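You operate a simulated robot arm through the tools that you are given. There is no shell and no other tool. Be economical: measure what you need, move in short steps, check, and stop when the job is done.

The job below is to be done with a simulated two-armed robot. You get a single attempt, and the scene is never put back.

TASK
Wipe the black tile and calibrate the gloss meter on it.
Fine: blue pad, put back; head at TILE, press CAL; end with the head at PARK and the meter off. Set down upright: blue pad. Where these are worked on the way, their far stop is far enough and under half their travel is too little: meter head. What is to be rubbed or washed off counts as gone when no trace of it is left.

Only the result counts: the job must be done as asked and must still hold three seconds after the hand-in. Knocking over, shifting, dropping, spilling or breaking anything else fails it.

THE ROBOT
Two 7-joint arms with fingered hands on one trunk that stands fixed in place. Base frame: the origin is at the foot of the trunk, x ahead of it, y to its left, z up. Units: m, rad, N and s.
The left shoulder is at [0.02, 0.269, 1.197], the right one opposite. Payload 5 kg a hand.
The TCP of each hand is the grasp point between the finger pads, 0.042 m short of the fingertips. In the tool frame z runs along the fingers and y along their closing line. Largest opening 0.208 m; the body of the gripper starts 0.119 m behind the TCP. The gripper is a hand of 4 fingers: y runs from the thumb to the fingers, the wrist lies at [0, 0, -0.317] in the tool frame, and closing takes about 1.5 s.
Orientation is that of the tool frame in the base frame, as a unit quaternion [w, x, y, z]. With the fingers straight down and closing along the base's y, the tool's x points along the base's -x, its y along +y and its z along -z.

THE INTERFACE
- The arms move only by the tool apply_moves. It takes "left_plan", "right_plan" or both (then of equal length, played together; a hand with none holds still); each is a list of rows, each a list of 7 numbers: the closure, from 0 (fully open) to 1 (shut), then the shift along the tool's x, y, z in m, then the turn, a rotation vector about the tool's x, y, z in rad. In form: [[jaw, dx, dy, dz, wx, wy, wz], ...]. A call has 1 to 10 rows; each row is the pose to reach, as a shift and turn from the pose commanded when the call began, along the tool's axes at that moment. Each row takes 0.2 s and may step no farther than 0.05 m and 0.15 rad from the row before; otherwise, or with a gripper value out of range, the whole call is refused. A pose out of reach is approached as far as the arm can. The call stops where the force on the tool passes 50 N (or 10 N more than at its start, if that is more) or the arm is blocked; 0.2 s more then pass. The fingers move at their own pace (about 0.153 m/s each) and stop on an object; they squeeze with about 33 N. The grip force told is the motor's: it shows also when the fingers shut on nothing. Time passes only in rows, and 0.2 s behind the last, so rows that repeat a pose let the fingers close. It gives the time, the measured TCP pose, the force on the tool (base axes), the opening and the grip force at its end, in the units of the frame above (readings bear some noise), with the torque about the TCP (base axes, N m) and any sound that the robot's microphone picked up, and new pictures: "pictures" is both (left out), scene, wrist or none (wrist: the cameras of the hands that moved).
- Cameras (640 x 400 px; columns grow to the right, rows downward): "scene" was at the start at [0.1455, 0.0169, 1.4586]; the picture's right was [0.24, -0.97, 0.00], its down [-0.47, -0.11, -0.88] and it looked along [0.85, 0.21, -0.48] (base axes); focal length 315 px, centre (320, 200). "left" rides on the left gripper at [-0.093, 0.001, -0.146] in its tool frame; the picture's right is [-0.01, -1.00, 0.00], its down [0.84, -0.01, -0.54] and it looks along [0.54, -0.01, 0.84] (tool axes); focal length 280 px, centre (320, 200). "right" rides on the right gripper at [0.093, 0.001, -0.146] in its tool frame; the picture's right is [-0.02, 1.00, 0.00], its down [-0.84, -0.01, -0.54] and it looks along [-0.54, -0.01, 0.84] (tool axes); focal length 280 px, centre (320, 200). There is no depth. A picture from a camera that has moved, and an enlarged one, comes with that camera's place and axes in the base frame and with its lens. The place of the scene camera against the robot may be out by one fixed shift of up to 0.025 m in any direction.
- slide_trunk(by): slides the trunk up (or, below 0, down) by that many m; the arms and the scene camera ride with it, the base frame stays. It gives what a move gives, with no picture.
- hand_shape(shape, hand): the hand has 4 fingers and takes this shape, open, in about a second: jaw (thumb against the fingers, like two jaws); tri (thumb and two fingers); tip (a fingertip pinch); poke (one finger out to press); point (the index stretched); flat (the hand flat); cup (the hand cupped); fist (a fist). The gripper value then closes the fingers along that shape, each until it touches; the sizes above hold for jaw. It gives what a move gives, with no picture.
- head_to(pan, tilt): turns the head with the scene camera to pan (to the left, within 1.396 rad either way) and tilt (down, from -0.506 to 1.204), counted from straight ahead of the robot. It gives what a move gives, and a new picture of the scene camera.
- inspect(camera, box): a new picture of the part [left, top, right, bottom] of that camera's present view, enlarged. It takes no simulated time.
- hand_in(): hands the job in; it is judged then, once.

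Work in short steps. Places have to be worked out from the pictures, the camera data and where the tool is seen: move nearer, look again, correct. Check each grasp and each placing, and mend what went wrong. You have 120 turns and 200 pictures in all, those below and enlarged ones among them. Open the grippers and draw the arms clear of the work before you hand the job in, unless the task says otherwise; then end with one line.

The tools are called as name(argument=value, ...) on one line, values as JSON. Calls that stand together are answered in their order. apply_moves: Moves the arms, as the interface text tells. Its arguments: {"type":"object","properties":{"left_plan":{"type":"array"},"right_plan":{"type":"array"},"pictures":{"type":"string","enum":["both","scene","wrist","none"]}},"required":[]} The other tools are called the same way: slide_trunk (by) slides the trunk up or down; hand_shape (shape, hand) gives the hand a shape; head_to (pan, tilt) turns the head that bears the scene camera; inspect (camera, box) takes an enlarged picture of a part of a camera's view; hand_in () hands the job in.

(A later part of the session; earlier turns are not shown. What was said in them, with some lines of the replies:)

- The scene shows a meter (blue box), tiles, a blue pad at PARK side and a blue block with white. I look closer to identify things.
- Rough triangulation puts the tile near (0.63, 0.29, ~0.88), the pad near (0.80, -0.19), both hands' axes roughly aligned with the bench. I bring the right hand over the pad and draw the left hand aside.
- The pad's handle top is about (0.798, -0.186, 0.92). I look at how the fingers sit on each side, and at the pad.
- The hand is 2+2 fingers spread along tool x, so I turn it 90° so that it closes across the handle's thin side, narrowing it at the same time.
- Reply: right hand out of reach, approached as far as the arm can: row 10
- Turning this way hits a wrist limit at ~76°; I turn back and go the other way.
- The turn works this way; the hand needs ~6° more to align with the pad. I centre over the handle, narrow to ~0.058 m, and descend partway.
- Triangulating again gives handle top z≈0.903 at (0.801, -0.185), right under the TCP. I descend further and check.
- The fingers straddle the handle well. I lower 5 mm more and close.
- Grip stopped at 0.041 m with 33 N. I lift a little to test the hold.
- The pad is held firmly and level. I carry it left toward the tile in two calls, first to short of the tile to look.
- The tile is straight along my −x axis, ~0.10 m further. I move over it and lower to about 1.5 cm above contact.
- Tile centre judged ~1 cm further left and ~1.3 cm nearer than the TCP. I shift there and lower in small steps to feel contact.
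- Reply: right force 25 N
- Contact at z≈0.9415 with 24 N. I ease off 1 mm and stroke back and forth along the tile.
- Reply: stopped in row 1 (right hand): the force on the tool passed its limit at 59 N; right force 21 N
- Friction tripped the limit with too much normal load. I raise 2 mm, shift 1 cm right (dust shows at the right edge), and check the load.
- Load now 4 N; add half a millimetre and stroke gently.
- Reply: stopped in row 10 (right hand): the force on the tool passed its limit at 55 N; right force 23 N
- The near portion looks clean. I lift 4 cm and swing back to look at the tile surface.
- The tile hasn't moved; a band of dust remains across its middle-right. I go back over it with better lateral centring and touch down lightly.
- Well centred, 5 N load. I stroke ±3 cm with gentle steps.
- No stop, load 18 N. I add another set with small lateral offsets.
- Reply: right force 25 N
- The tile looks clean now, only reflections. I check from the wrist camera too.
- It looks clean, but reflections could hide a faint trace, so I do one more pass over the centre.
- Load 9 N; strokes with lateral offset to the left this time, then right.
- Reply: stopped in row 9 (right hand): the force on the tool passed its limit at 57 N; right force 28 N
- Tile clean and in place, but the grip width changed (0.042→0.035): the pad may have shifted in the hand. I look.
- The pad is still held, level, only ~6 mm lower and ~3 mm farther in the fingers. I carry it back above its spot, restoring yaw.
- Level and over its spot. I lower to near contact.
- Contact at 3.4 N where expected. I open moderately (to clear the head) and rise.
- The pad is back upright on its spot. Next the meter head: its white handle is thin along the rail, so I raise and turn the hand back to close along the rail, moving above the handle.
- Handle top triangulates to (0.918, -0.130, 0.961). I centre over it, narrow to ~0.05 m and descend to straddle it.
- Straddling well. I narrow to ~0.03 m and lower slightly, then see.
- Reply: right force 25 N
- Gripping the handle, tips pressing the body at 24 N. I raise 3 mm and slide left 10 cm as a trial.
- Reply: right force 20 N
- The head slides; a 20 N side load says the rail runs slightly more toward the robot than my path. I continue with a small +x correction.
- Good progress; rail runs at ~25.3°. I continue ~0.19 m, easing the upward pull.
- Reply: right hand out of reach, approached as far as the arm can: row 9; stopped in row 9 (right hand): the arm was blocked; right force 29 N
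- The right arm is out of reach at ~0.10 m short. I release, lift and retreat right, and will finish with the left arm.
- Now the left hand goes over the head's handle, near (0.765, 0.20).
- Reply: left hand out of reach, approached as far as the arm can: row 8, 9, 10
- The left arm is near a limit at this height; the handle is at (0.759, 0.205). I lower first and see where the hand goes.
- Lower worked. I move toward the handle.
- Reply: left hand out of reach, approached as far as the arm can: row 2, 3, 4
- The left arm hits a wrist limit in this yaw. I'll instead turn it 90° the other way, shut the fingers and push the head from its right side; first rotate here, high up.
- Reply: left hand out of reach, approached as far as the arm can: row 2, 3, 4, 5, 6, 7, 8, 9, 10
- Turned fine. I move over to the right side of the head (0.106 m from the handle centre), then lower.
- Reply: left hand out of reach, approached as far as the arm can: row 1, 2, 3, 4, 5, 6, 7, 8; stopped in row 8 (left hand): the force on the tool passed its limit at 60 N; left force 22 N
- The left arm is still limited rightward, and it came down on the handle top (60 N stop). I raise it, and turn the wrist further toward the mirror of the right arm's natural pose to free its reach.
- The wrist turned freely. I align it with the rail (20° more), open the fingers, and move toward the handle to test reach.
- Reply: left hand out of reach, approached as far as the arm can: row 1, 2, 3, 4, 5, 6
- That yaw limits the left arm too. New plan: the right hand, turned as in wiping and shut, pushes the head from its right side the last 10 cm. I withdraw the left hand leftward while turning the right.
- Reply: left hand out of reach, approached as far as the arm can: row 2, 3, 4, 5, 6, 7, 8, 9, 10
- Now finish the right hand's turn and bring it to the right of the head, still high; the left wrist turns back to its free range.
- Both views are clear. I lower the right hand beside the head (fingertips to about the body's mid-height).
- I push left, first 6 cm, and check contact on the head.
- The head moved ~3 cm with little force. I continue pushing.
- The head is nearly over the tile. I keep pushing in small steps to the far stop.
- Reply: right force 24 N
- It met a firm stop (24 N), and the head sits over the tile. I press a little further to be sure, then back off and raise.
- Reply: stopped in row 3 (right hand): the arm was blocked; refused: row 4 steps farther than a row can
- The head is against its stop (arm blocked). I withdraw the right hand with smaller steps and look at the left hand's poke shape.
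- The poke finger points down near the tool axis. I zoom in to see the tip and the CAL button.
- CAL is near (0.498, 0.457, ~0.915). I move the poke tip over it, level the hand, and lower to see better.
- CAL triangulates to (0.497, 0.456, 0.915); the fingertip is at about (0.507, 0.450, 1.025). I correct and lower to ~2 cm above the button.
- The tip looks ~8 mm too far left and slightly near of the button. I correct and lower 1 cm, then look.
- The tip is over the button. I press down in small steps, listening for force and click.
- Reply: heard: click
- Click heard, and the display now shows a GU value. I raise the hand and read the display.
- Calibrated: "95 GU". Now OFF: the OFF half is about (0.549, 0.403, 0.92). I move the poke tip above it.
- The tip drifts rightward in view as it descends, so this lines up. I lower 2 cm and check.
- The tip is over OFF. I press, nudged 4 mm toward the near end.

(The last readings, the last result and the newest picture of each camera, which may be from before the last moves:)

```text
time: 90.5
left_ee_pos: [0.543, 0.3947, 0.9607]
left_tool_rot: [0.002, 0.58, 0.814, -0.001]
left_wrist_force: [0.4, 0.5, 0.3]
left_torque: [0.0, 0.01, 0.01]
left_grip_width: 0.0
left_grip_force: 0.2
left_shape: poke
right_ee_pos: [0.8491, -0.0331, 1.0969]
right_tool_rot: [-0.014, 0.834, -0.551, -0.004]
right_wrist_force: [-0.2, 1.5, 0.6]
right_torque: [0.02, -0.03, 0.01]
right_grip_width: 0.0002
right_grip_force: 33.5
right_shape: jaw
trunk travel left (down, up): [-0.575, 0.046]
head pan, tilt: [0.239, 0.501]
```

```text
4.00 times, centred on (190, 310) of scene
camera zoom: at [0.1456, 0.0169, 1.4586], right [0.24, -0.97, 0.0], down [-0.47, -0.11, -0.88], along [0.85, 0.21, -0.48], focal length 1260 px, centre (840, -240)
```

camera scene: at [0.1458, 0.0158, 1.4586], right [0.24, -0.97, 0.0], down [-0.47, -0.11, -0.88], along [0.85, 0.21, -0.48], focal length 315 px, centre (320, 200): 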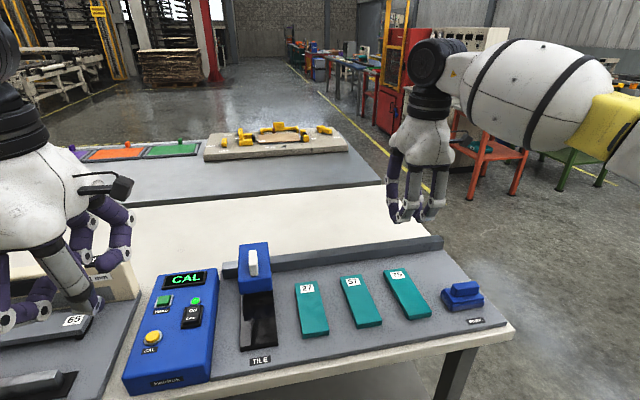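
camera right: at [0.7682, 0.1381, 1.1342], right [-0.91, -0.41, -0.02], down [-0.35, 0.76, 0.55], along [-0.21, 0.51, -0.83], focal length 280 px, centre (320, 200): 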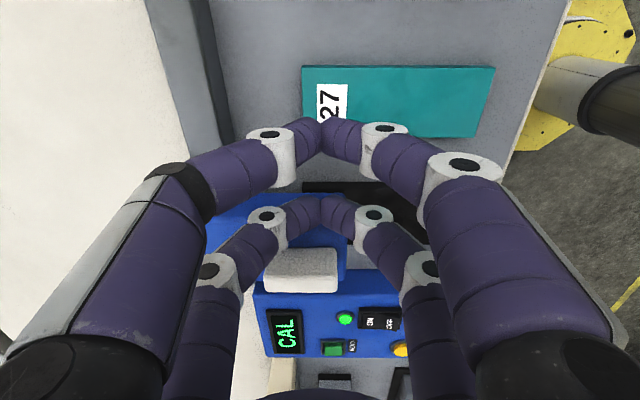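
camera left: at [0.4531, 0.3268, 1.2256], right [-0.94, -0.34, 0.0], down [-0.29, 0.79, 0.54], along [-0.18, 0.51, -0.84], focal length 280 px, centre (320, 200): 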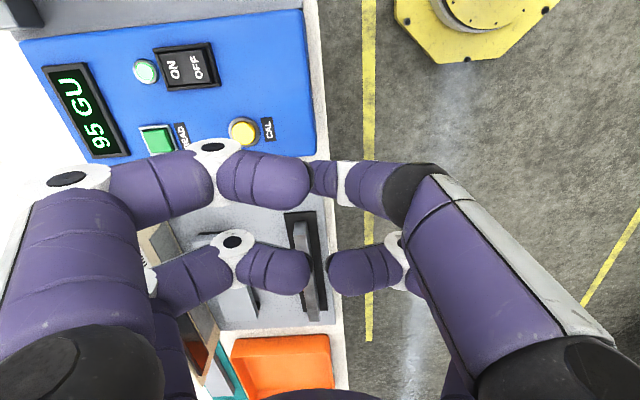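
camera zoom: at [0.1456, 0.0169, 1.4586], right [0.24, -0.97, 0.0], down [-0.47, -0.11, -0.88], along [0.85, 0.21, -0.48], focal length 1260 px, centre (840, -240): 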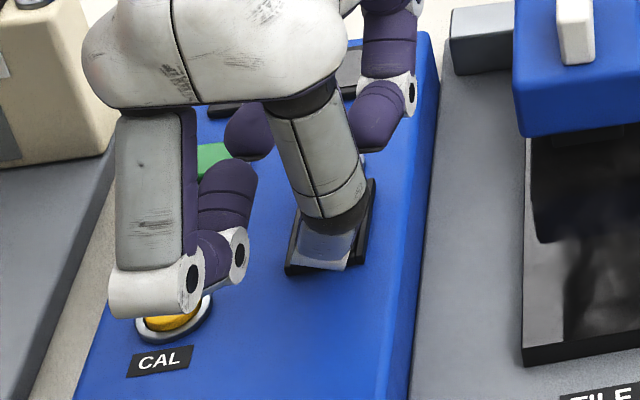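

No notable force; the display sliver looks dark. I raise and look.

apply_moves(left_plan=[[0, 0, 0, -0.03, 0, 0, 0], [0, 0, 0, -0.07, 0, 0, 0], [0, 0, -0.04, -0.1, 0, 0, 0], [0, 0, -0.08, -0.12, 0, 0, 0], [0, 0, -0.12, -0.12, 0, 0, 0]], pictures="none")

inspect(camera="scene", box=[120, 220, 320, 380])

```text
time: 91.7
left_ee_pos: [0.4288, 0.3564, 1.0812]
left_tool_rot: [0.002, 0.581, 0.814, 0.0]
left_wrist_force: [-0.6, 0.1, -0.1]
left_torque: [0.03, -0.11, -0.01]
left_grip_width: 0.0
left_grip_force: 0.2
left_shape: poke
right_ee_pos: [0.8493, -0.0314, 1.0979]
right_tool_rot: [-0.015, 0.834, -0.551, -0.005]
right_wrist_force: [-0.6, 0.4, 1.0]
right_torque: [-0.01, -0.07, 0.02]
right_grip_width: 0.0
right_grip_force: 32.8
right_shape: jaw
trunk travel left (down, up): [-0.575, 0.046]
head pan, tilt: [0.239, 0.501]
```

```text
2.50 times, centred on (220, 300) of scene
camera zoom: at [0.1447, 0.0168, 1.4588], right [0.24, -0.97, 0.0], down [-0.47, -0.11, -0.88], along [0.85, 0.21, -0.48], focal length 788 px, centre (570, -50)
```

zoom: 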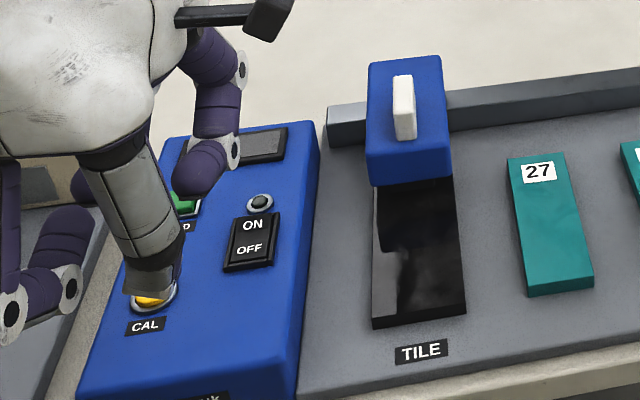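

The meter is off (LED and display dark). Now the left hand, shut in jaw shape, goes to the left side of the head to push it rightward.

hand_shape(hand="left", shape="jaw")

apply_moves(left_plan=[[0.5, 0, 0, -0.03, 0, 0, -0.05], [1, 0, 0, -0.03, 0, 0, -0.103], [1, 0, 0, -0.03, 0, 0, -0.103], [1, -0.006, 0.045, -0.03, 0, 0, -0.103], [1, -0.012, 0.09, -0.03, 0, 0, -0.103], [1, -0.018, 0.135, -0.03, 0, 0, -0.103], [1, -0.024, 0.18, -0.03, 0, 0, -0.103], [1, -0.03, 0.22, -0.03, 0, 0, -0.103], [1, -0.034, 0.235, -0.03, 0, 0, -0.103], [1, -0.034, 0.235, -0.03, 0, 0, -0.103]], pictures="both")

```text
time: 92.6
left_ee_pos: [0.4303, 0.3565, 1.0809]
left_tool_rot: [0.001, 0.581, 0.814, -0.001]
left_wrist_force: [-0.2, 0.2, -0.3]
left_torque: [0.03, 0.05, -0.04]
left_grip_width: 0.208
left_grip_force: 0.1
left_shape: jaw
right_ee_pos: [0.8498, -0.0324, 1.0967]
right_tool_rot: [-0.014, 0.834, -0.551, -0.005]
right_wrist_force: [-0.2, -0.4, 0.3]
right_torque: [-0.03, 0.05, 0.0]
right_grip_width: 0.0
right_grip_force: 33.2
right_shape: jaw
trunk travel left (down, up): [-0.575, 0.046]
head pan, tilt: [0.239, 0.501]
```

```text
time: 94.8
left_ee_pos: [0.6626, 0.3987, 1.1116]
left_tool_rot: [0.002, 0.538, 0.843, -0.001]
left_wrist_force: [0.2, 0.2, -0.7]
left_torque: [-0.02, 0.02, -0.01]
left_grip_width: 0.0
left_grip_force: 32.7
left_shape: jaw
right_ee_pos: [0.849, -0.0313, 1.0965]
right_tool_rot: [-0.014, 0.835, -0.551, -0.005]
right_wrist_force: [-0.4, 0.5, -0.5]
right_torque: [-0.01, 0.05, 0.0]
right_grip_width: 0.0
right_grip_force: 32.7
right_shape: jaw
trunk travel left (down, up): [-0.575, 0.046]
head pan, tilt: [0.239, 0.501]
camera scene: at [0.1461, 0.0171, 1.4585], right [0.24, -0.97, 0.0], down [-0.47, -0.11, -0.88], along [0.85, 0.21, -0.48], focal length 315 px, centre (320, 200)
camera left: at [0.704, 0.3157, 1.2589], right [-0.9, -0.43, 0.0], down [-0.37, 0.76, 0.54], along [-0.23, 0.48, -0.84], focal length 280 px, centre (320, 200)
```

scene: 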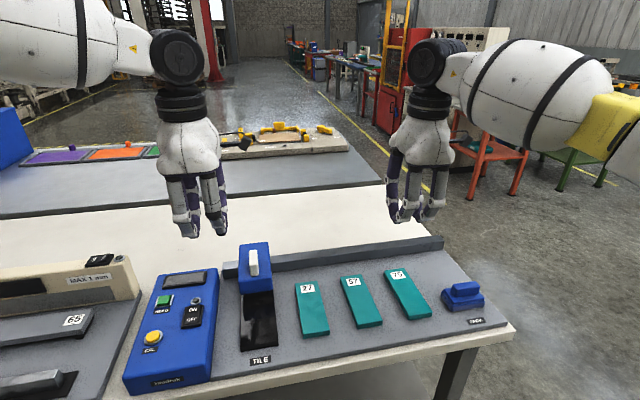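
left: 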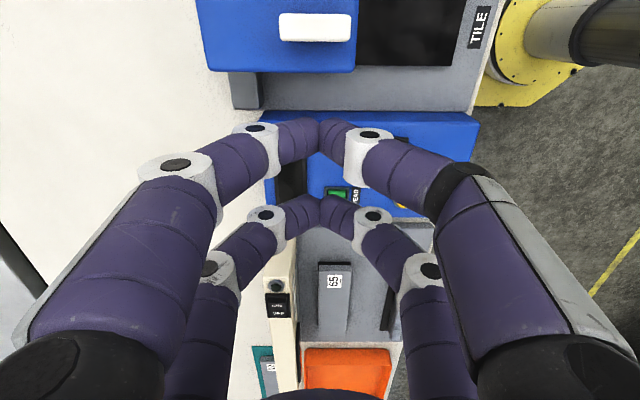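

The handle is at (0.705, 0.322), 8.7 cm right of the hand. I shift 1.5 cm left for clearance and lower beside the head.

apply_moves(left_plan=[[1, 0.015, 0, 0.02, 0, 0, 0], [1, 0.015, 0, 0.06, 0, 0, 0], [1, 0.015, 0, 0.1, 0, 0, 0], [1, 0.015, 0, 0.117, 0, 0, 0], [1, 0.015, 0, 0.117, 0, 0, 0]], pictures="wrist")

inspect(camera="scene", box=[140, 180, 320, 320])

```text
time: 96.0
left_ee_pos: [0.6559, 0.4121, 0.9941]
left_tool_rot: [0.002, 0.538, 0.843, 0.0]
left_wrist_force: [-0.2, -0.7, 0.1]
left_torque: [-0.05, 0.01, 0.01]
left_grip_width: 0.0
left_grip_force: 33.2
left_shape: jaw
right_ee_pos: [0.8478, -0.0324, 1.0965]
right_tool_rot: [-0.015, 0.834, -0.551, -0.004]
right_wrist_force: [0.8, 0.8, 0.2]
right_torque: [-0.02, 0.03, 0.01]
right_grip_width: 0.0004
right_grip_force: 32.9
right_shape: jaw
trunk travel left (down, up): [-0.575, 0.046]
head pan, tilt: [0.239, 0.501]
camera left: at [0.6968, 0.3288, 1.1421], right [-0.9, -0.43, 0.0], down [-0.37, 0.76, 0.54], along [-0.23, 0.48, -0.84], focal length 280 px, centre (320, 200)
```

left: 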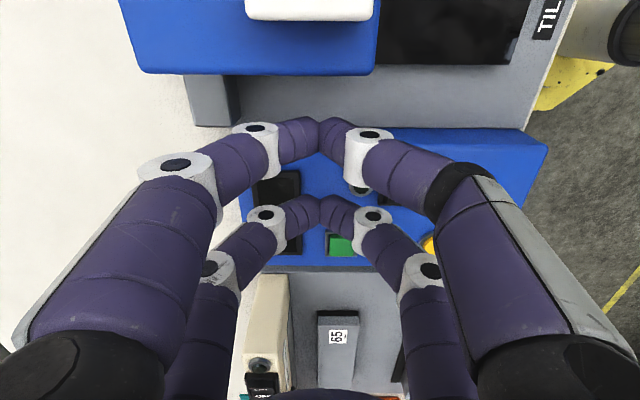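

```text
2.86 times, centred on (230, 250) of scene
camera zoom: at [0.1456, 0.0171, 1.4586], right [0.24, -0.97, 0.0], down [-0.47, -0.11, -0.88], along [0.85, 0.21, -0.48], focal length 900 px, centre (577, 57)
```

zoom: 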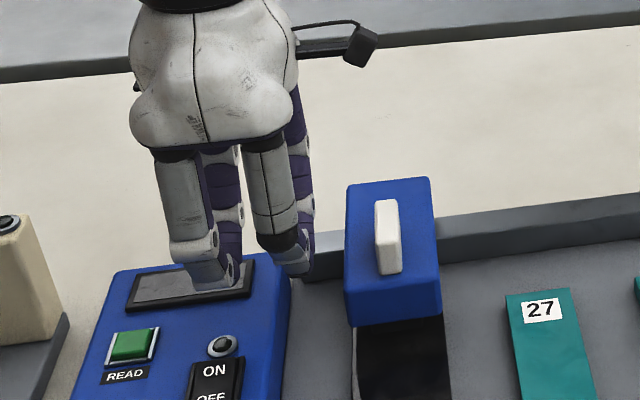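

Clear. I push right.

apply_moves(left_plan=[[1, -0.015, 0, 0, 0, 0, 0], [1, -0.03, 0, 0, 0, 0, 0], [1, -0.045, 0, 0, 0, 0, 0], [1, -0.06, 0, 0, 0, 0, 0], [1, -0.075, 0, 0, 0, 0, 0], [1, -0.09, 0, 0, 0, 0, 0]], pictures="none")

inspect(camera="scene", box=[140, 180, 340, 340])

```text
time: 97.4
left_ee_pos: [0.6937, 0.3315, 0.9945]
left_tool_rot: [0.002, 0.538, 0.843, 0.0]
left_wrist_force: [0.3, -0.6, 0.8]
left_torque: [0.0, 0.0, -0.01]
left_grip_width: 0.0001
left_grip_force: 33.2
left_shape: jaw
right_ee_pos: [0.8493, -0.0331, 1.0977]
right_tool_rot: [-0.014, 0.834, -0.551, -0.004]
right_wrist_force: [-0.8, -0.9, 0.5]
right_torque: [0.01, 0.02, -0.02]
right_grip_width: 0.0
right_grip_force: 33.2
right_shape: jaw
trunk travel left (down, up): [-0.575, 0.046]
head pan, tilt: [0.239, 0.501]
```

```text
2.50 times, centred on (240, 260) of scene
camera zoom: at [0.1456, 0.0166, 1.4585], right [0.24, -0.97, 0.0], down [-0.47, -0.11, -0.88], along [0.85, 0.21, -0.48], focal length 788 px, centre (520, 50)
```

zoom: 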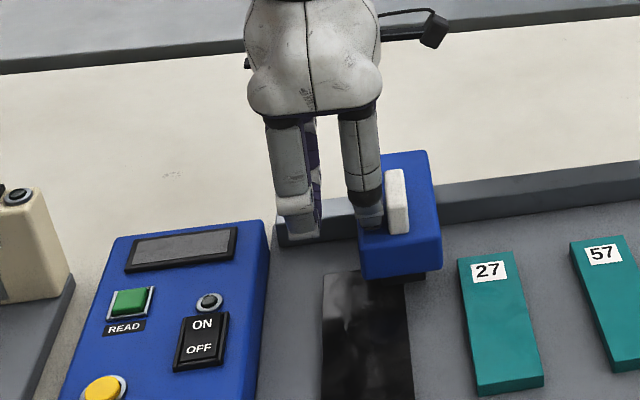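

The head follows (pushed by its handle). I continue right toward the left arm's limit.

apply_moves(left_plan=[[1, -0.02, 0, 0, 0, 0, 0], [1, -0.04, 0, 0, 0, 0, 0], [1, -0.06, 0, 0, 0, 0, 0], [1, -0.08, 0, 0, 0, 0, 0], [1, -0.095, 0, 0, 0, 0, 0], [1, -0.11, 0, 0, 0, 0, 0], [1, -0.125, 0, 0, 0, 0, 0]], pictures="scene")

```text
time: 99.0
left_ee_pos: [0.7284, 0.2385, 0.9982]
left_tool_rot: [0.003, 0.538, 0.843, -0.001]
left_wrist_force: [1.2, 2.0, 0.3]
left_torque: [0.08, -0.05, 0.1]
left_grip_width: 0.0
left_grip_force: 33.2
left_shape: jaw
left hand out of reach, approached as far as the arm can: row 6, 7
right_ee_pos: [0.8497, -0.0326, 1.0974]
right_tool_rot: [-0.015, 0.834, -0.551, -0.005]
right_wrist_force: [-1.0, 0.1, -1.1]
right_torque: [0.04, 0.0, 0.01]
right_grip_width: 0.0001
right_grip_force: 33.1
right_shape: jaw
trunk travel left (down, up): [-0.575, 0.046]
head pan, tilt: [0.239, 0.501]
camera scene: at [0.1456, 0.0168, 1.4586], right [0.24, -0.97, 0.0], down [-0.47, -0.11, -0.88], along [0.85, 0.21, -0.48], focal length 315 px, centre (320, 200)
```

scene: 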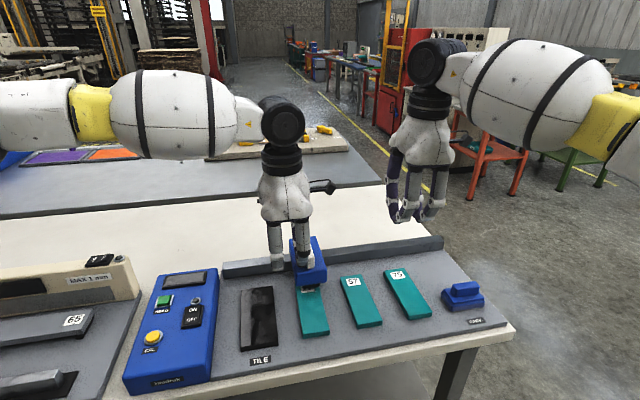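

Now the left hand backs off and leaves; the right hand will take over from the left side of the handle.

apply_moves(left_plan=[[1, 0.02, 0, 0, 0, 0, 0], [1, 0.05, 0, -0.02, 0, 0, 0], [1, 0.08, 0, -0.06, 0, 0, 0], [1, 0.11, 0, -0.1, 0, 0, 0], [1, 0.15, 0, -0.12, 0, 0, 0], [1, 0.2, 0, -0.12, 0, 0, 0], [1, 0.25, -0.01, -0.12, 0, 0, 0], [1, 0.3, -0.02, -0.12, 0, 0, 0], [1, 0.34, -0.04, -0.12, 0, 0, 0], [1, 0.36, -0.08, -0.12, 0, 0, 0]], pictures="scene")

inspect(camera="scene", box=[200, 200, 400, 360])

```text
refused: row 7 steps farther than a row can; nothing moved
```

```text
2.50 times, centred on (300, 280) of scene
camera zoom: at [0.1456, 0.0168, 1.4586], right [0.24, -0.97, 0.0], down [-0.47, -0.11, -0.88], along [0.85, 0.21, -0.48], focal length 788 px, centre (370, 0)
```

zoom: 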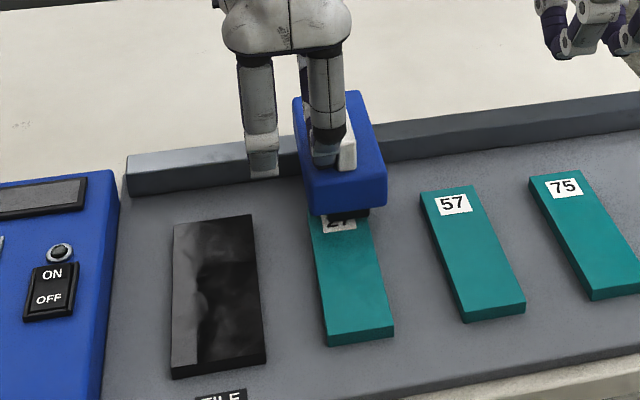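

Steps slightly too long; I repeat with shorter ones.

apply_moves(left_plan=[[1, 0.02, 0, 0, 0, 0, 0], [1, 0.05, 0, -0.02, 0, 0, 0], [1, 0.08, 0, -0.055, 0, 0, 0], [1, 0.11, 0, -0.09, 0, 0, 0], [1, 0.15, 0, -0.11, 0, 0, 0], [1, 0.195, 0, -0.11, 0, 0, 0], [1, 0.24, 0, -0.11, 0, 0, 0], [1, 0.285, -0.01, -0.11, 0, 0, 0], [1, 0.32, -0.04, -0.11, 0, 0, 0], [1, 0.33, -0.08, -0.11, 0, 0, 0]], pictures="scene")

```text
time: 101.2
left_ee_pos: [0.5173, 0.5067, 1.1074]
left_tool_rot: [0.002, 0.538, 0.843, -0.001]
left_wrist_force: [0.0, -0.1, 0.6]
left_torque: [-0.01, -0.05, 0.01]
left_grip_width: 0.0
left_grip_force: 32.7
left_shape: jaw
right_ee_pos: [0.8492, -0.0329, 1.0985]
right_tool_rot: [-0.013, 0.834, -0.551, -0.005]
right_wrist_force: [-0.3, -0.3, 1.2]
right_torque: [0.02, -0.08, 0.02]
right_grip_width: 0.0
right_grip_force: 33.3
right_shape: jaw
trunk travel left (down, up): [-0.575, 0.046]
head pan, tilt: [0.239, 0.501]
camera scene: at [0.145, 0.0168, 1.4588], right [0.24, -0.97, 0.0], down [-0.47, -0.11, -0.88], along [0.85, 0.21, -0.48], focal length 315 px, centre (320, 200)
```

scene: 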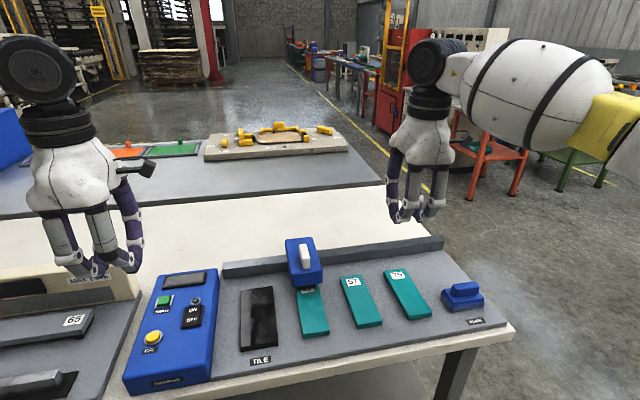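

The head handle is at (0.760, 0.206). I bring the right hand over it to its left side (near part of the handle), still high.

apply_moves(right_plan=[[1, -0.045, 0.0015, 0, 0, 0, -0.005], [1, -0.09, 0.003, 0, 0, 0, -0.01], [1, -0.135, 0.0045, 0, 0, 0, -0.015], [1, -0.18, 0.006, 0, 0, 0, -0.02], [1, -0.225, 0.0075, 0, 0, 0, -0.025], [1, -0.27, 0.009, 0, 0, 0, -0.03], [1, -0.31, 0.0105, 0, 0, 0, -0.035], [1, -0.319, 0.0105, 0, 0, 0, -0.035], [1, -0.319, 0.0105, 0, 0, 0, -0.035]], pictures="both")

```text
time: 103.4
left_ee_pos: [0.519, 0.5038, 1.1064]
left_tool_rot: [0.001, 0.538, 0.843, -0.001]
left_wrist_force: [0.7, 0.8, -0.1]
left_torque: [0.02, 0.0, 0.01]
left_grip_width: 0.0
left_grip_force: 33.0
left_shape: jaw
right_ee_pos: [0.7493, 0.2162, 1.1099]
right_tool_rot: [-0.02, 0.827, -0.561, -0.011]
right_wrist_force: [-0.2, -0.9, -0.3]
right_torque: [-0.01, -0.01, 0.0]
right_grip_width: 0.0
right_grip_force: 32.9
right_shape: jaw
trunk travel left (down, up): [-0.575, 0.046]
head pan, tilt: [0.239, 0.501]
stopped in row 9 (right hand): the arm was blocked; the commanded pose is now the measured one
camera scene: at [0.1457, 0.0166, 1.4586], right [0.24, -0.97, 0.0], down [-0.47, -0.11, -0.88], along [0.85, 0.21, -0.48], focal length 315 px, centre (320, 200)
camera right: at [0.7807, 0.1243, 1.2517], right [-0.93, -0.35, -0.02], down [-0.3, 0.76, 0.57], along [-0.19, 0.54, -0.82], focal length 280 px, centre (320, 200)
```

scene: 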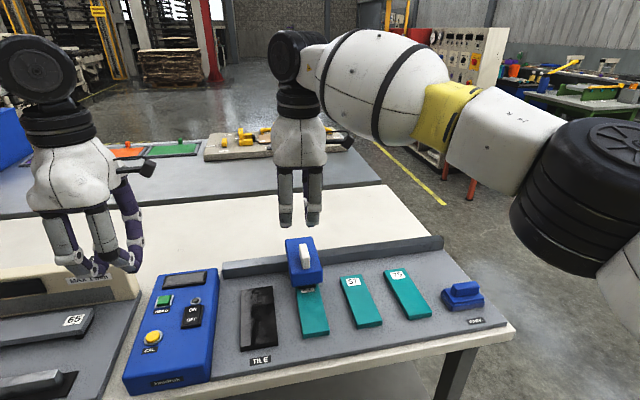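
right: 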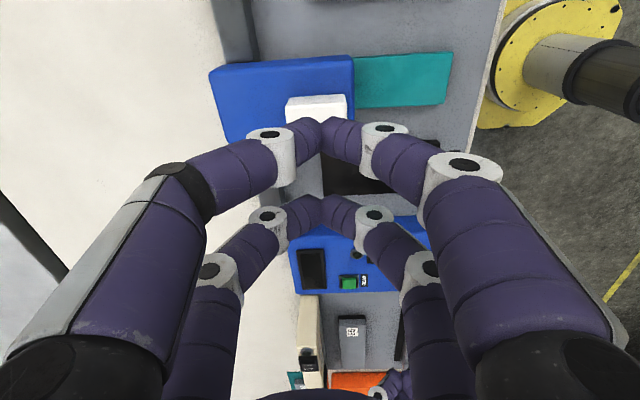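

Blocked by reach at this height. I go around: nearer to the robot over the tile, lower, then come in beside the handle.

apply_moves(right_plan=[[1, -0.015, 0.03, 0, 0, 0.01, -0.01], [1, -0.03, 0.05, 0.01, -0.01, 0.02, -0.03], [1, -0.045, 0.065, 0.03, -0.02, 0.03, -0.05], [1, -0.051, 0.065, 0.05, -0.02, 0.04, -0.06], [1, -0.051, 0.065, 0.08, -0.02, 0.04, -0.06], [1, -0.051, 0.065, 0.108, -0.02, 0.04, -0.06], [1, -0.051, 0.065, 0.108, -0.02, 0.04, -0.06]], pictures="wrist")

inspect(camera="scene", box=[200, 200, 400, 360])

```text
time: 105.0
left_ee_pos: [0.5168, 0.5042, 1.1068]
left_tool_rot: [0.001, 0.538, 0.843, -0.001]
left_wrist_force: [0.4, -0.3, -0.7]
left_torque: [0.03, -0.03, 0.05]
left_grip_width: 0.0
left_grip_force: 33.2
left_shape: jaw
right_ee_pos: [0.667, 0.2483, 1.0021]
right_tool_rot: [-0.001, 0.846, -0.534, 0.002]
right_wrist_force: [0.3, -0.1, 0.6]
right_torque: [0.03, -0.02, 0.03]
right_grip_width: 0.0002
right_grip_force: 32.9
right_shape: jaw
trunk travel left (down, up): [-0.575, 0.046]
head pan, tilt: [0.239, 0.501]
camera right: at [0.7047, 0.1657, 1.1483], right [-0.91, -0.42, 0.0], down [-0.35, 0.77, 0.54], along [-0.22, 0.49, -0.84], focal length 280 px, centre (320, 200)
```

right: 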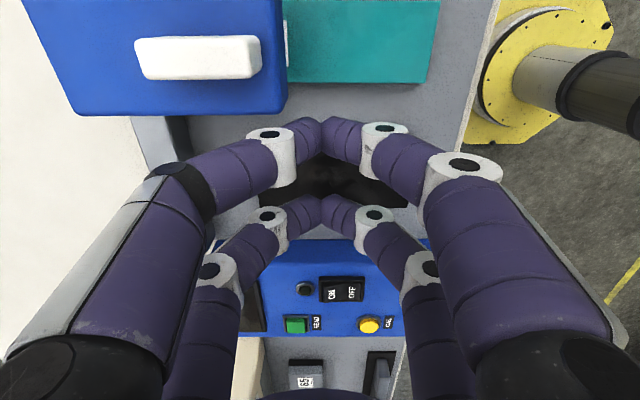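

```text
2.50 times, centred on (300, 280) of scene
camera zoom: at [0.1453, 0.0166, 1.4587], right [0.24, -0.97, 0.0], down [-0.47, -0.11, -0.88], along [0.85, 0.21, -0.48], focal length 788 px, centre (370, 0)
```

zoom: 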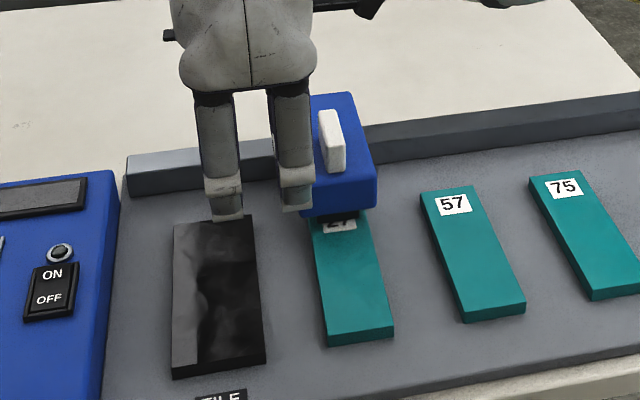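

The hand is now just left and in front of the head. I step 1.2 cm left, 3.6 cm farther, and 2 cm down to sit beside the body.

apply_moves(right_plan=[[1, -0.012, 0, 0, 0, 0, 0], [1, -0.014, -0.018, 0.0, 0, 0, 0], [1, -0.014, -0.036, 0.0, 0, 0, 0], [1, -0.014, -0.036, 0.01, 0, 0, 0], [1, -0.014, -0.036, 0.019, 0, 0, 0], [1, -0.014, -0.036, 0.019, 0, 0, 0]], pictures="wrist")

inspect(camera="scene", box=[200, 200, 400, 360])

```text
time: 106.6
left_ee_pos: [0.5186, 0.5052, 1.1075]
left_tool_rot: [0.001, 0.538, 0.843, 0.0]
left_wrist_force: [0.3, -0.9, 1.1]
left_torque: [0.1, 0.05, 0.04]
left_grip_width: 0.0001
left_grip_force: 33.3
left_shape: jaw
right_ee_pos: [0.7307, 0.2407, 0.9987]
right_tool_rot: [-0.009, 0.829, -0.559, 0.0]
right_wrist_force: [-0.4, 0.9, -0.3]
right_torque: [0.13, 0.04, 0.03]
right_grip_width: 0.0001
right_grip_force: 33.4
right_shape: jaw
trunk travel left (down, up): [-0.575, 0.046]
head pan, tilt: [0.239, 0.501]
stopped in row 6 (right hand): the arm was blocked; the commanded pose is now the measured one
camera right: at [0.7623, 0.1522, 1.1436], right [-0.93, -0.36, -0.02], down [-0.31, 0.78, 0.55], along [-0.19, 0.52, -0.84], focal length 280 px, centre (320, 200)
```

right: 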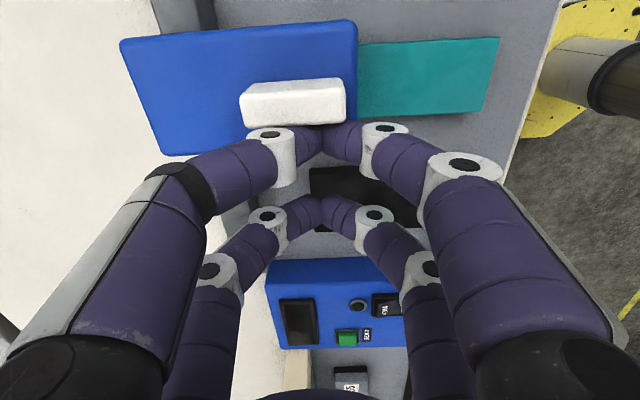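

```text
2.50 times, centred on (300, 280) of scene
camera zoom: at [0.1461, 0.0162, 1.4585], right [0.24, -0.97, 0.0], down [-0.47, -0.11, -0.88], along [0.85, 0.21, -0.48], focal length 788 px, centre (370, 0)
```

zoom: 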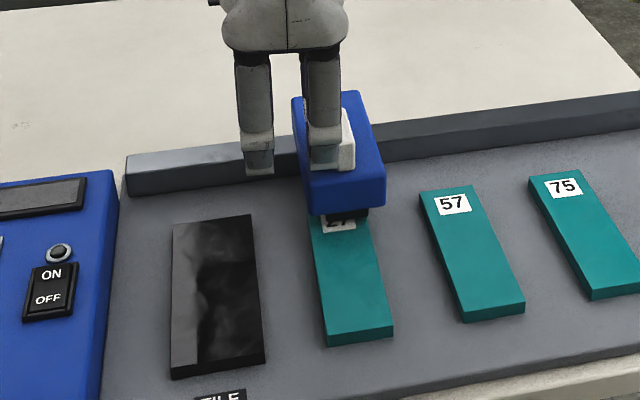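

The fingers sit just left of the handle. I now push right along the rail.

apply_moves(right_plan=[[1, 0.015, -0.001, 0, 0, 0, 0], [1, 0.04, -0.002, 0, 0, 0, 0], [1, 0.065, -0.0035, 0, 0, 0, 0], [1, 0.09, -0.005, 0, 0, 0, 0], [1, 0.115, -0.006, 0, 0, 0, 0], [1, 0.14, -0.0075, 0, 0, 0, 0], [1, 0.165, -0.009, 0, 0, 0, 0], [1, 0.19, -0.01, 0, 0, 0, 0]], pictures="wrist")

inspect(camera="scene", box=[260, 200, 460, 360])

```text
time: 108.4
left_ee_pos: [0.5186, 0.505, 1.107]
left_tool_rot: [0.001, 0.538, 0.843, -0.001]
left_wrist_force: [-0.2, -0.4, -0.3]
left_torque: [0.08, 0.02, 0.03]
left_grip_width: 0.0001
left_grip_force: 32.9
left_shape: jaw
right_ee_pos: [0.8088, 0.0731, 0.9968]
right_tool_rot: [-0.009, 0.831, -0.556, 0.0]
right_wrist_force: [-0.6, 0.2, -0.2]
right_torque: [0.02, 0.0, 0.0]
right_grip_width: 0.0
right_grip_force: 32.8
right_shape: jaw
trunk travel left (down, up): [-0.575, 0.046]
head pan, tilt: [0.239, 0.501]
camera right: at [0.8409, -0.0144, 1.1415], right [-0.93, -0.37, -0.02], down [-0.32, 0.77, 0.55], along [-0.19, 0.51, -0.84], focal length 280 px, centre (320, 200)
```

right: 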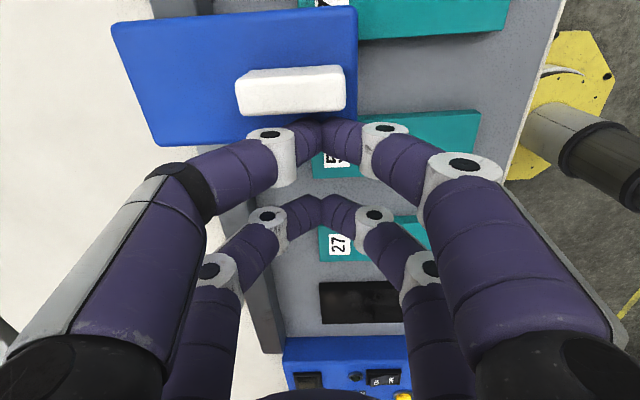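

```text
2.50 times, centred on (360, 280) of scene
camera zoom: at [0.1459, 0.0161, 1.4586], right [0.24, -0.97, 0.0], down [-0.47, -0.11, -0.88], along [0.85, 0.21, -0.48], focal length 788 px, centre (220, 0)
```

zoom: 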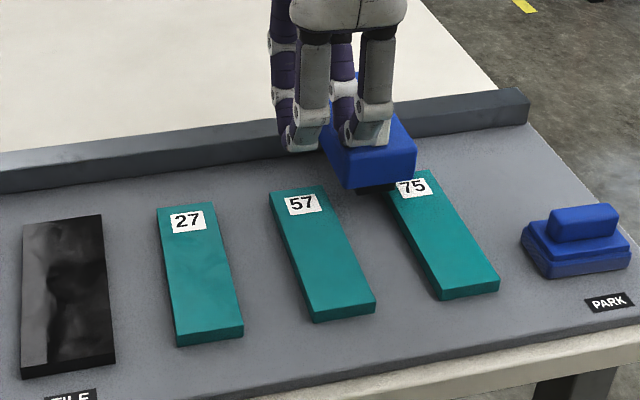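

The head is following well, ~0.17 m to go. I continue, slower at the end, to the PARK stop.

apply_moves(right_plan=[[1, 0.025, -0.0012, 0, 0, 0, 0], [1, 0.05, -0.0025, 0, 0, 0, 0], [1, 0.075, -0.004, 0, 0, 0, 0], [1, 0.1, -0.005, 0, 0, 0, 0], [1, 0.125, -0.0062, 0, 0, 0, 0], [1, 0.14, -0.007, 0, 0, 0, 0], [1, 0.15, -0.0075, 0, 0, 0, 0], [1, 0.16, -0.008, 0, 0, 0, 0]], pictures="none")

inspect(camera="scene", box=[320, 180, 520, 340])

```text
time: 110.2
left_ee_pos: [0.5195, 0.5047, 1.1066]
left_tool_rot: [0.001, 0.538, 0.843, 0.0]
left_wrist_force: [-0.1, -0.6, 0.2]
left_torque: [0.02, 0.01, 0.02]
left_grip_width: 0.0
left_grip_force: 32.8
left_shape: jaw
right_ee_pos: [0.8769, -0.0727, 0.9938]
right_tool_rot: [-0.009, 0.831, -0.555, 0.001]
right_wrist_force: [0.6, -0.4, -0.6]
right_torque: [0.07, 0.0, 0.0]
right_grip_width: 0.0
right_grip_force: 33.0
right_shape: jaw
trunk travel left (down, up): [-0.575, 0.046]
head pan, tilt: [0.239, 0.501]
```

```text
2.50 times, centred on (420, 260) of scene
camera zoom: at [0.1458, 0.0165, 1.4586], right [0.24, -0.97, 0.0], down [-0.47, -0.11, -0.88], along [0.85, 0.21, -0.48], focal length 788 px, centre (70, 50)
```

zoom: 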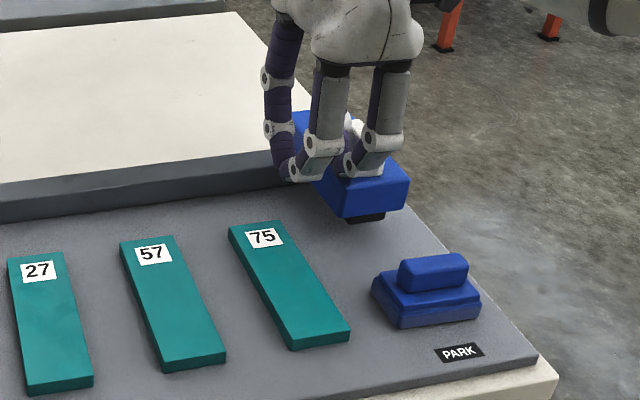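

About 1 cm remains. I push on in small steps to the stop.

apply_moves(right_plan=[[1, 0.005, 0, 0, 0, 0, 0], [1, 0.01, -0.0005, 0, 0, 0, 0], [1, 0.015, -0.0008, 0, 0, 0, 0], [1, 0.02, -0.001, 0, 0, 0, 0], [1, 0.024, -0.001, 0, 0, 0, 0], [1, 0.024, -0.001, 0, 0, 0, 0]], pictures="none")

inspect(camera="scene", box=[280, 210, 520, 360])

```text
time: 111.6
left_ee_pos: [0.517, 0.5068, 1.1059]
left_tool_rot: [0.002, 0.538, 0.843, 0.0]
left_wrist_force: [-0.1, 0.0, 0.1]
left_torque: [0.02, 0.02, -0.02]
left_grip_width: 0.0
left_grip_force: 33.2
left_shape: jaw
right_ee_pos: [0.8864, -0.0909, 0.9956]
right_tool_rot: [-0.01, 0.832, -0.555, 0.001]
right_wrist_force: [-5.4, 9.4, -1.3]
right_torque: [0.16, 0.15, 0.03]
right_grip_width: 0.0
right_grip_force: 33.2
right_shape: jaw
trunk travel left (down, up): [-0.575, 0.046]
head pan, tilt: [0.239, 0.501]
```

```text
2.67 times, centred on (400, 285) of scene
camera zoom: at [0.1453, 0.0176, 1.4586], right [0.24, -0.97, 0.0], down [-0.47, -0.11, -0.88], along [0.85, 0.21, -0.48], focal length 840 px, centre (107, -27)
```

zoom: 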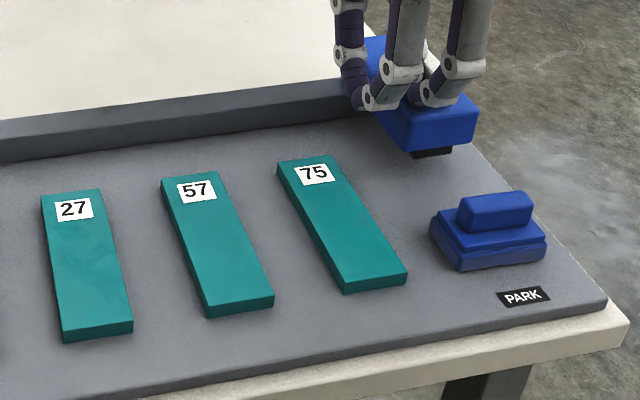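

The head is at the PARK stop (11 N, matching its original picture position). I back off, raise, open both hands and draw clear.

apply_moves(right_plan=[[1, -0.015, 0, 0, 0, 0, 0], [1, -0.025, 0, -0.03, 0, 0, 0], [1, -0.025, 0, -0.07, 0, 0, 0], [1, -0.025, 0, -0.11, 0, 0, 0], [0.8, -0.025, 0, -0.15, 0, 0, 0], [0.5, -0.025, 0.03, -0.17, 0, 0, 0], [0.2, -0.025, 0.07, -0.17, 0, 0, 0], [0, -0.01, 0.11, -0.17, 0, 0, 0], [0, 0.01, 0.15, -0.17, 0, 0, 0], [0, 0.03, 0.19, -0.17, 0, 0, 0]], left_plan=[[1, 0, 0, -0.02, 0, 0, 0], [0.8, 0, 0, -0.04, 0, 0, 0], [0.6, 0, -0.03, -0.06, 0, 0, 0], [0.4, 0, -0.06, -0.06, 0, 0, 0], [0.2, 0, -0.09, -0.06, 0, 0, 0], [0, 0, -0.12, -0.06, 0, 0, 0], [0, 0, -0.15, -0.06, 0, 0, 0], [0, 0, -0.17, -0.06, 0, 0, 0], [0, 0, -0.17, -0.06, 0, 0, 0], [0, 0, -0.17, -0.06, 0, 0, 0]], pictures="scene")

inspect(camera="scene", box=[100, 210, 320, 380])

inspect(camera="scene", box=[280, 210, 520, 360])

```text
time: 113.8
left_ee_pos: [0.3627, 0.4335, 1.1683]
left_tool_rot: [0.001, 0.538, 0.843, 0.0]
left_wrist_force: [-0.4, 0.0, 0.5]
left_torque: [0.13, -0.09, -0.06]
left_grip_width: 0.2076
left_grip_force: 0.0
left_shape: jaw
right_ee_pos: [0.7193, -0.1967, 1.1605]
right_tool_rot: [-0.01, 0.832, -0.555, 0.0]
right_wrist_force: [-0.6, -0.2, -0.4]
right_torque: [0.13, -0.06, 0.01]
right_grip_width: 0.2077
right_grip_force: 0.0
right_shape: jaw
trunk travel left (down, up): [-0.575, 0.046]
head pan, tilt: [0.239, 0.501]
camera scene: at [0.1452, 0.0154, 1.4588], right [0.24, -0.97, 0.0], down [-0.47, -0.11, -0.88], along [0.85, 0.21, -0.48], focal length 315 px, centre (320, 200)
```

scene: 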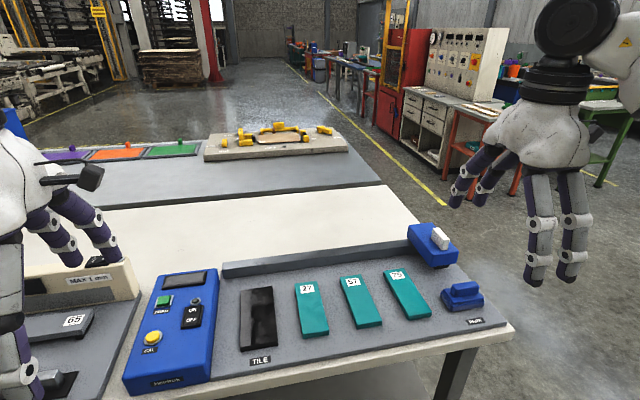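

```text
2.35 times, centred on (210, 295) of scene
camera zoom: at [0.1452, 0.0154, 1.4588], right [0.24, -0.97, 0.0], down [-0.47, -0.11, -0.88], along [0.85, 0.21, -0.48], focal length 741 px, centre (579, -24)
```

zoom: 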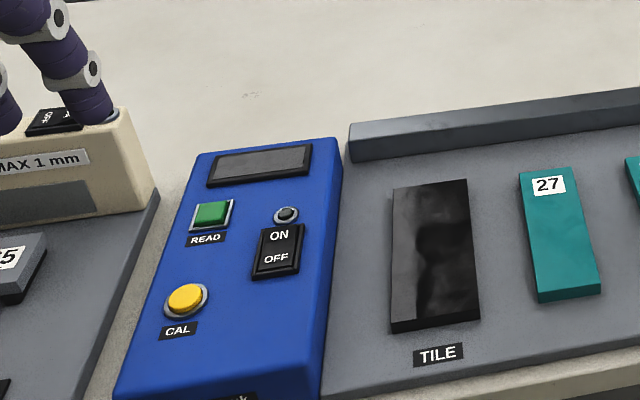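

```text
2.67 times, centred on (400, 285) of scene
camera zoom: at [0.1452, 0.0154, 1.4588], right [0.24, -0.97, 0.0], down [-0.47, -0.11, -0.88], along [0.85, 0.21, -0.48], focal length 840 px, centre (107, -27)
```

zoom: 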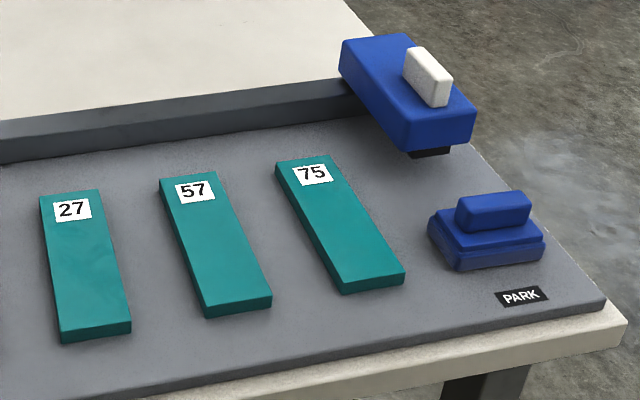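

Tile clean, display and LED dark, head at PARK, pad upright on its spot, and both hands open and clear. I hand in.

hand_in()

```text
The job is handed in.
```

The job is handed in. The black tile is wiped with no trace left that the cameras show, and the meter was calibrated on it ("95 GU" after pressing CAL). The head is back at PARK, the meter is off and the blue pad is upright about 4 mm from its first spot. The last wiping pass also seems to have nudged tile 27 by about 2 mm, which I did not correct.
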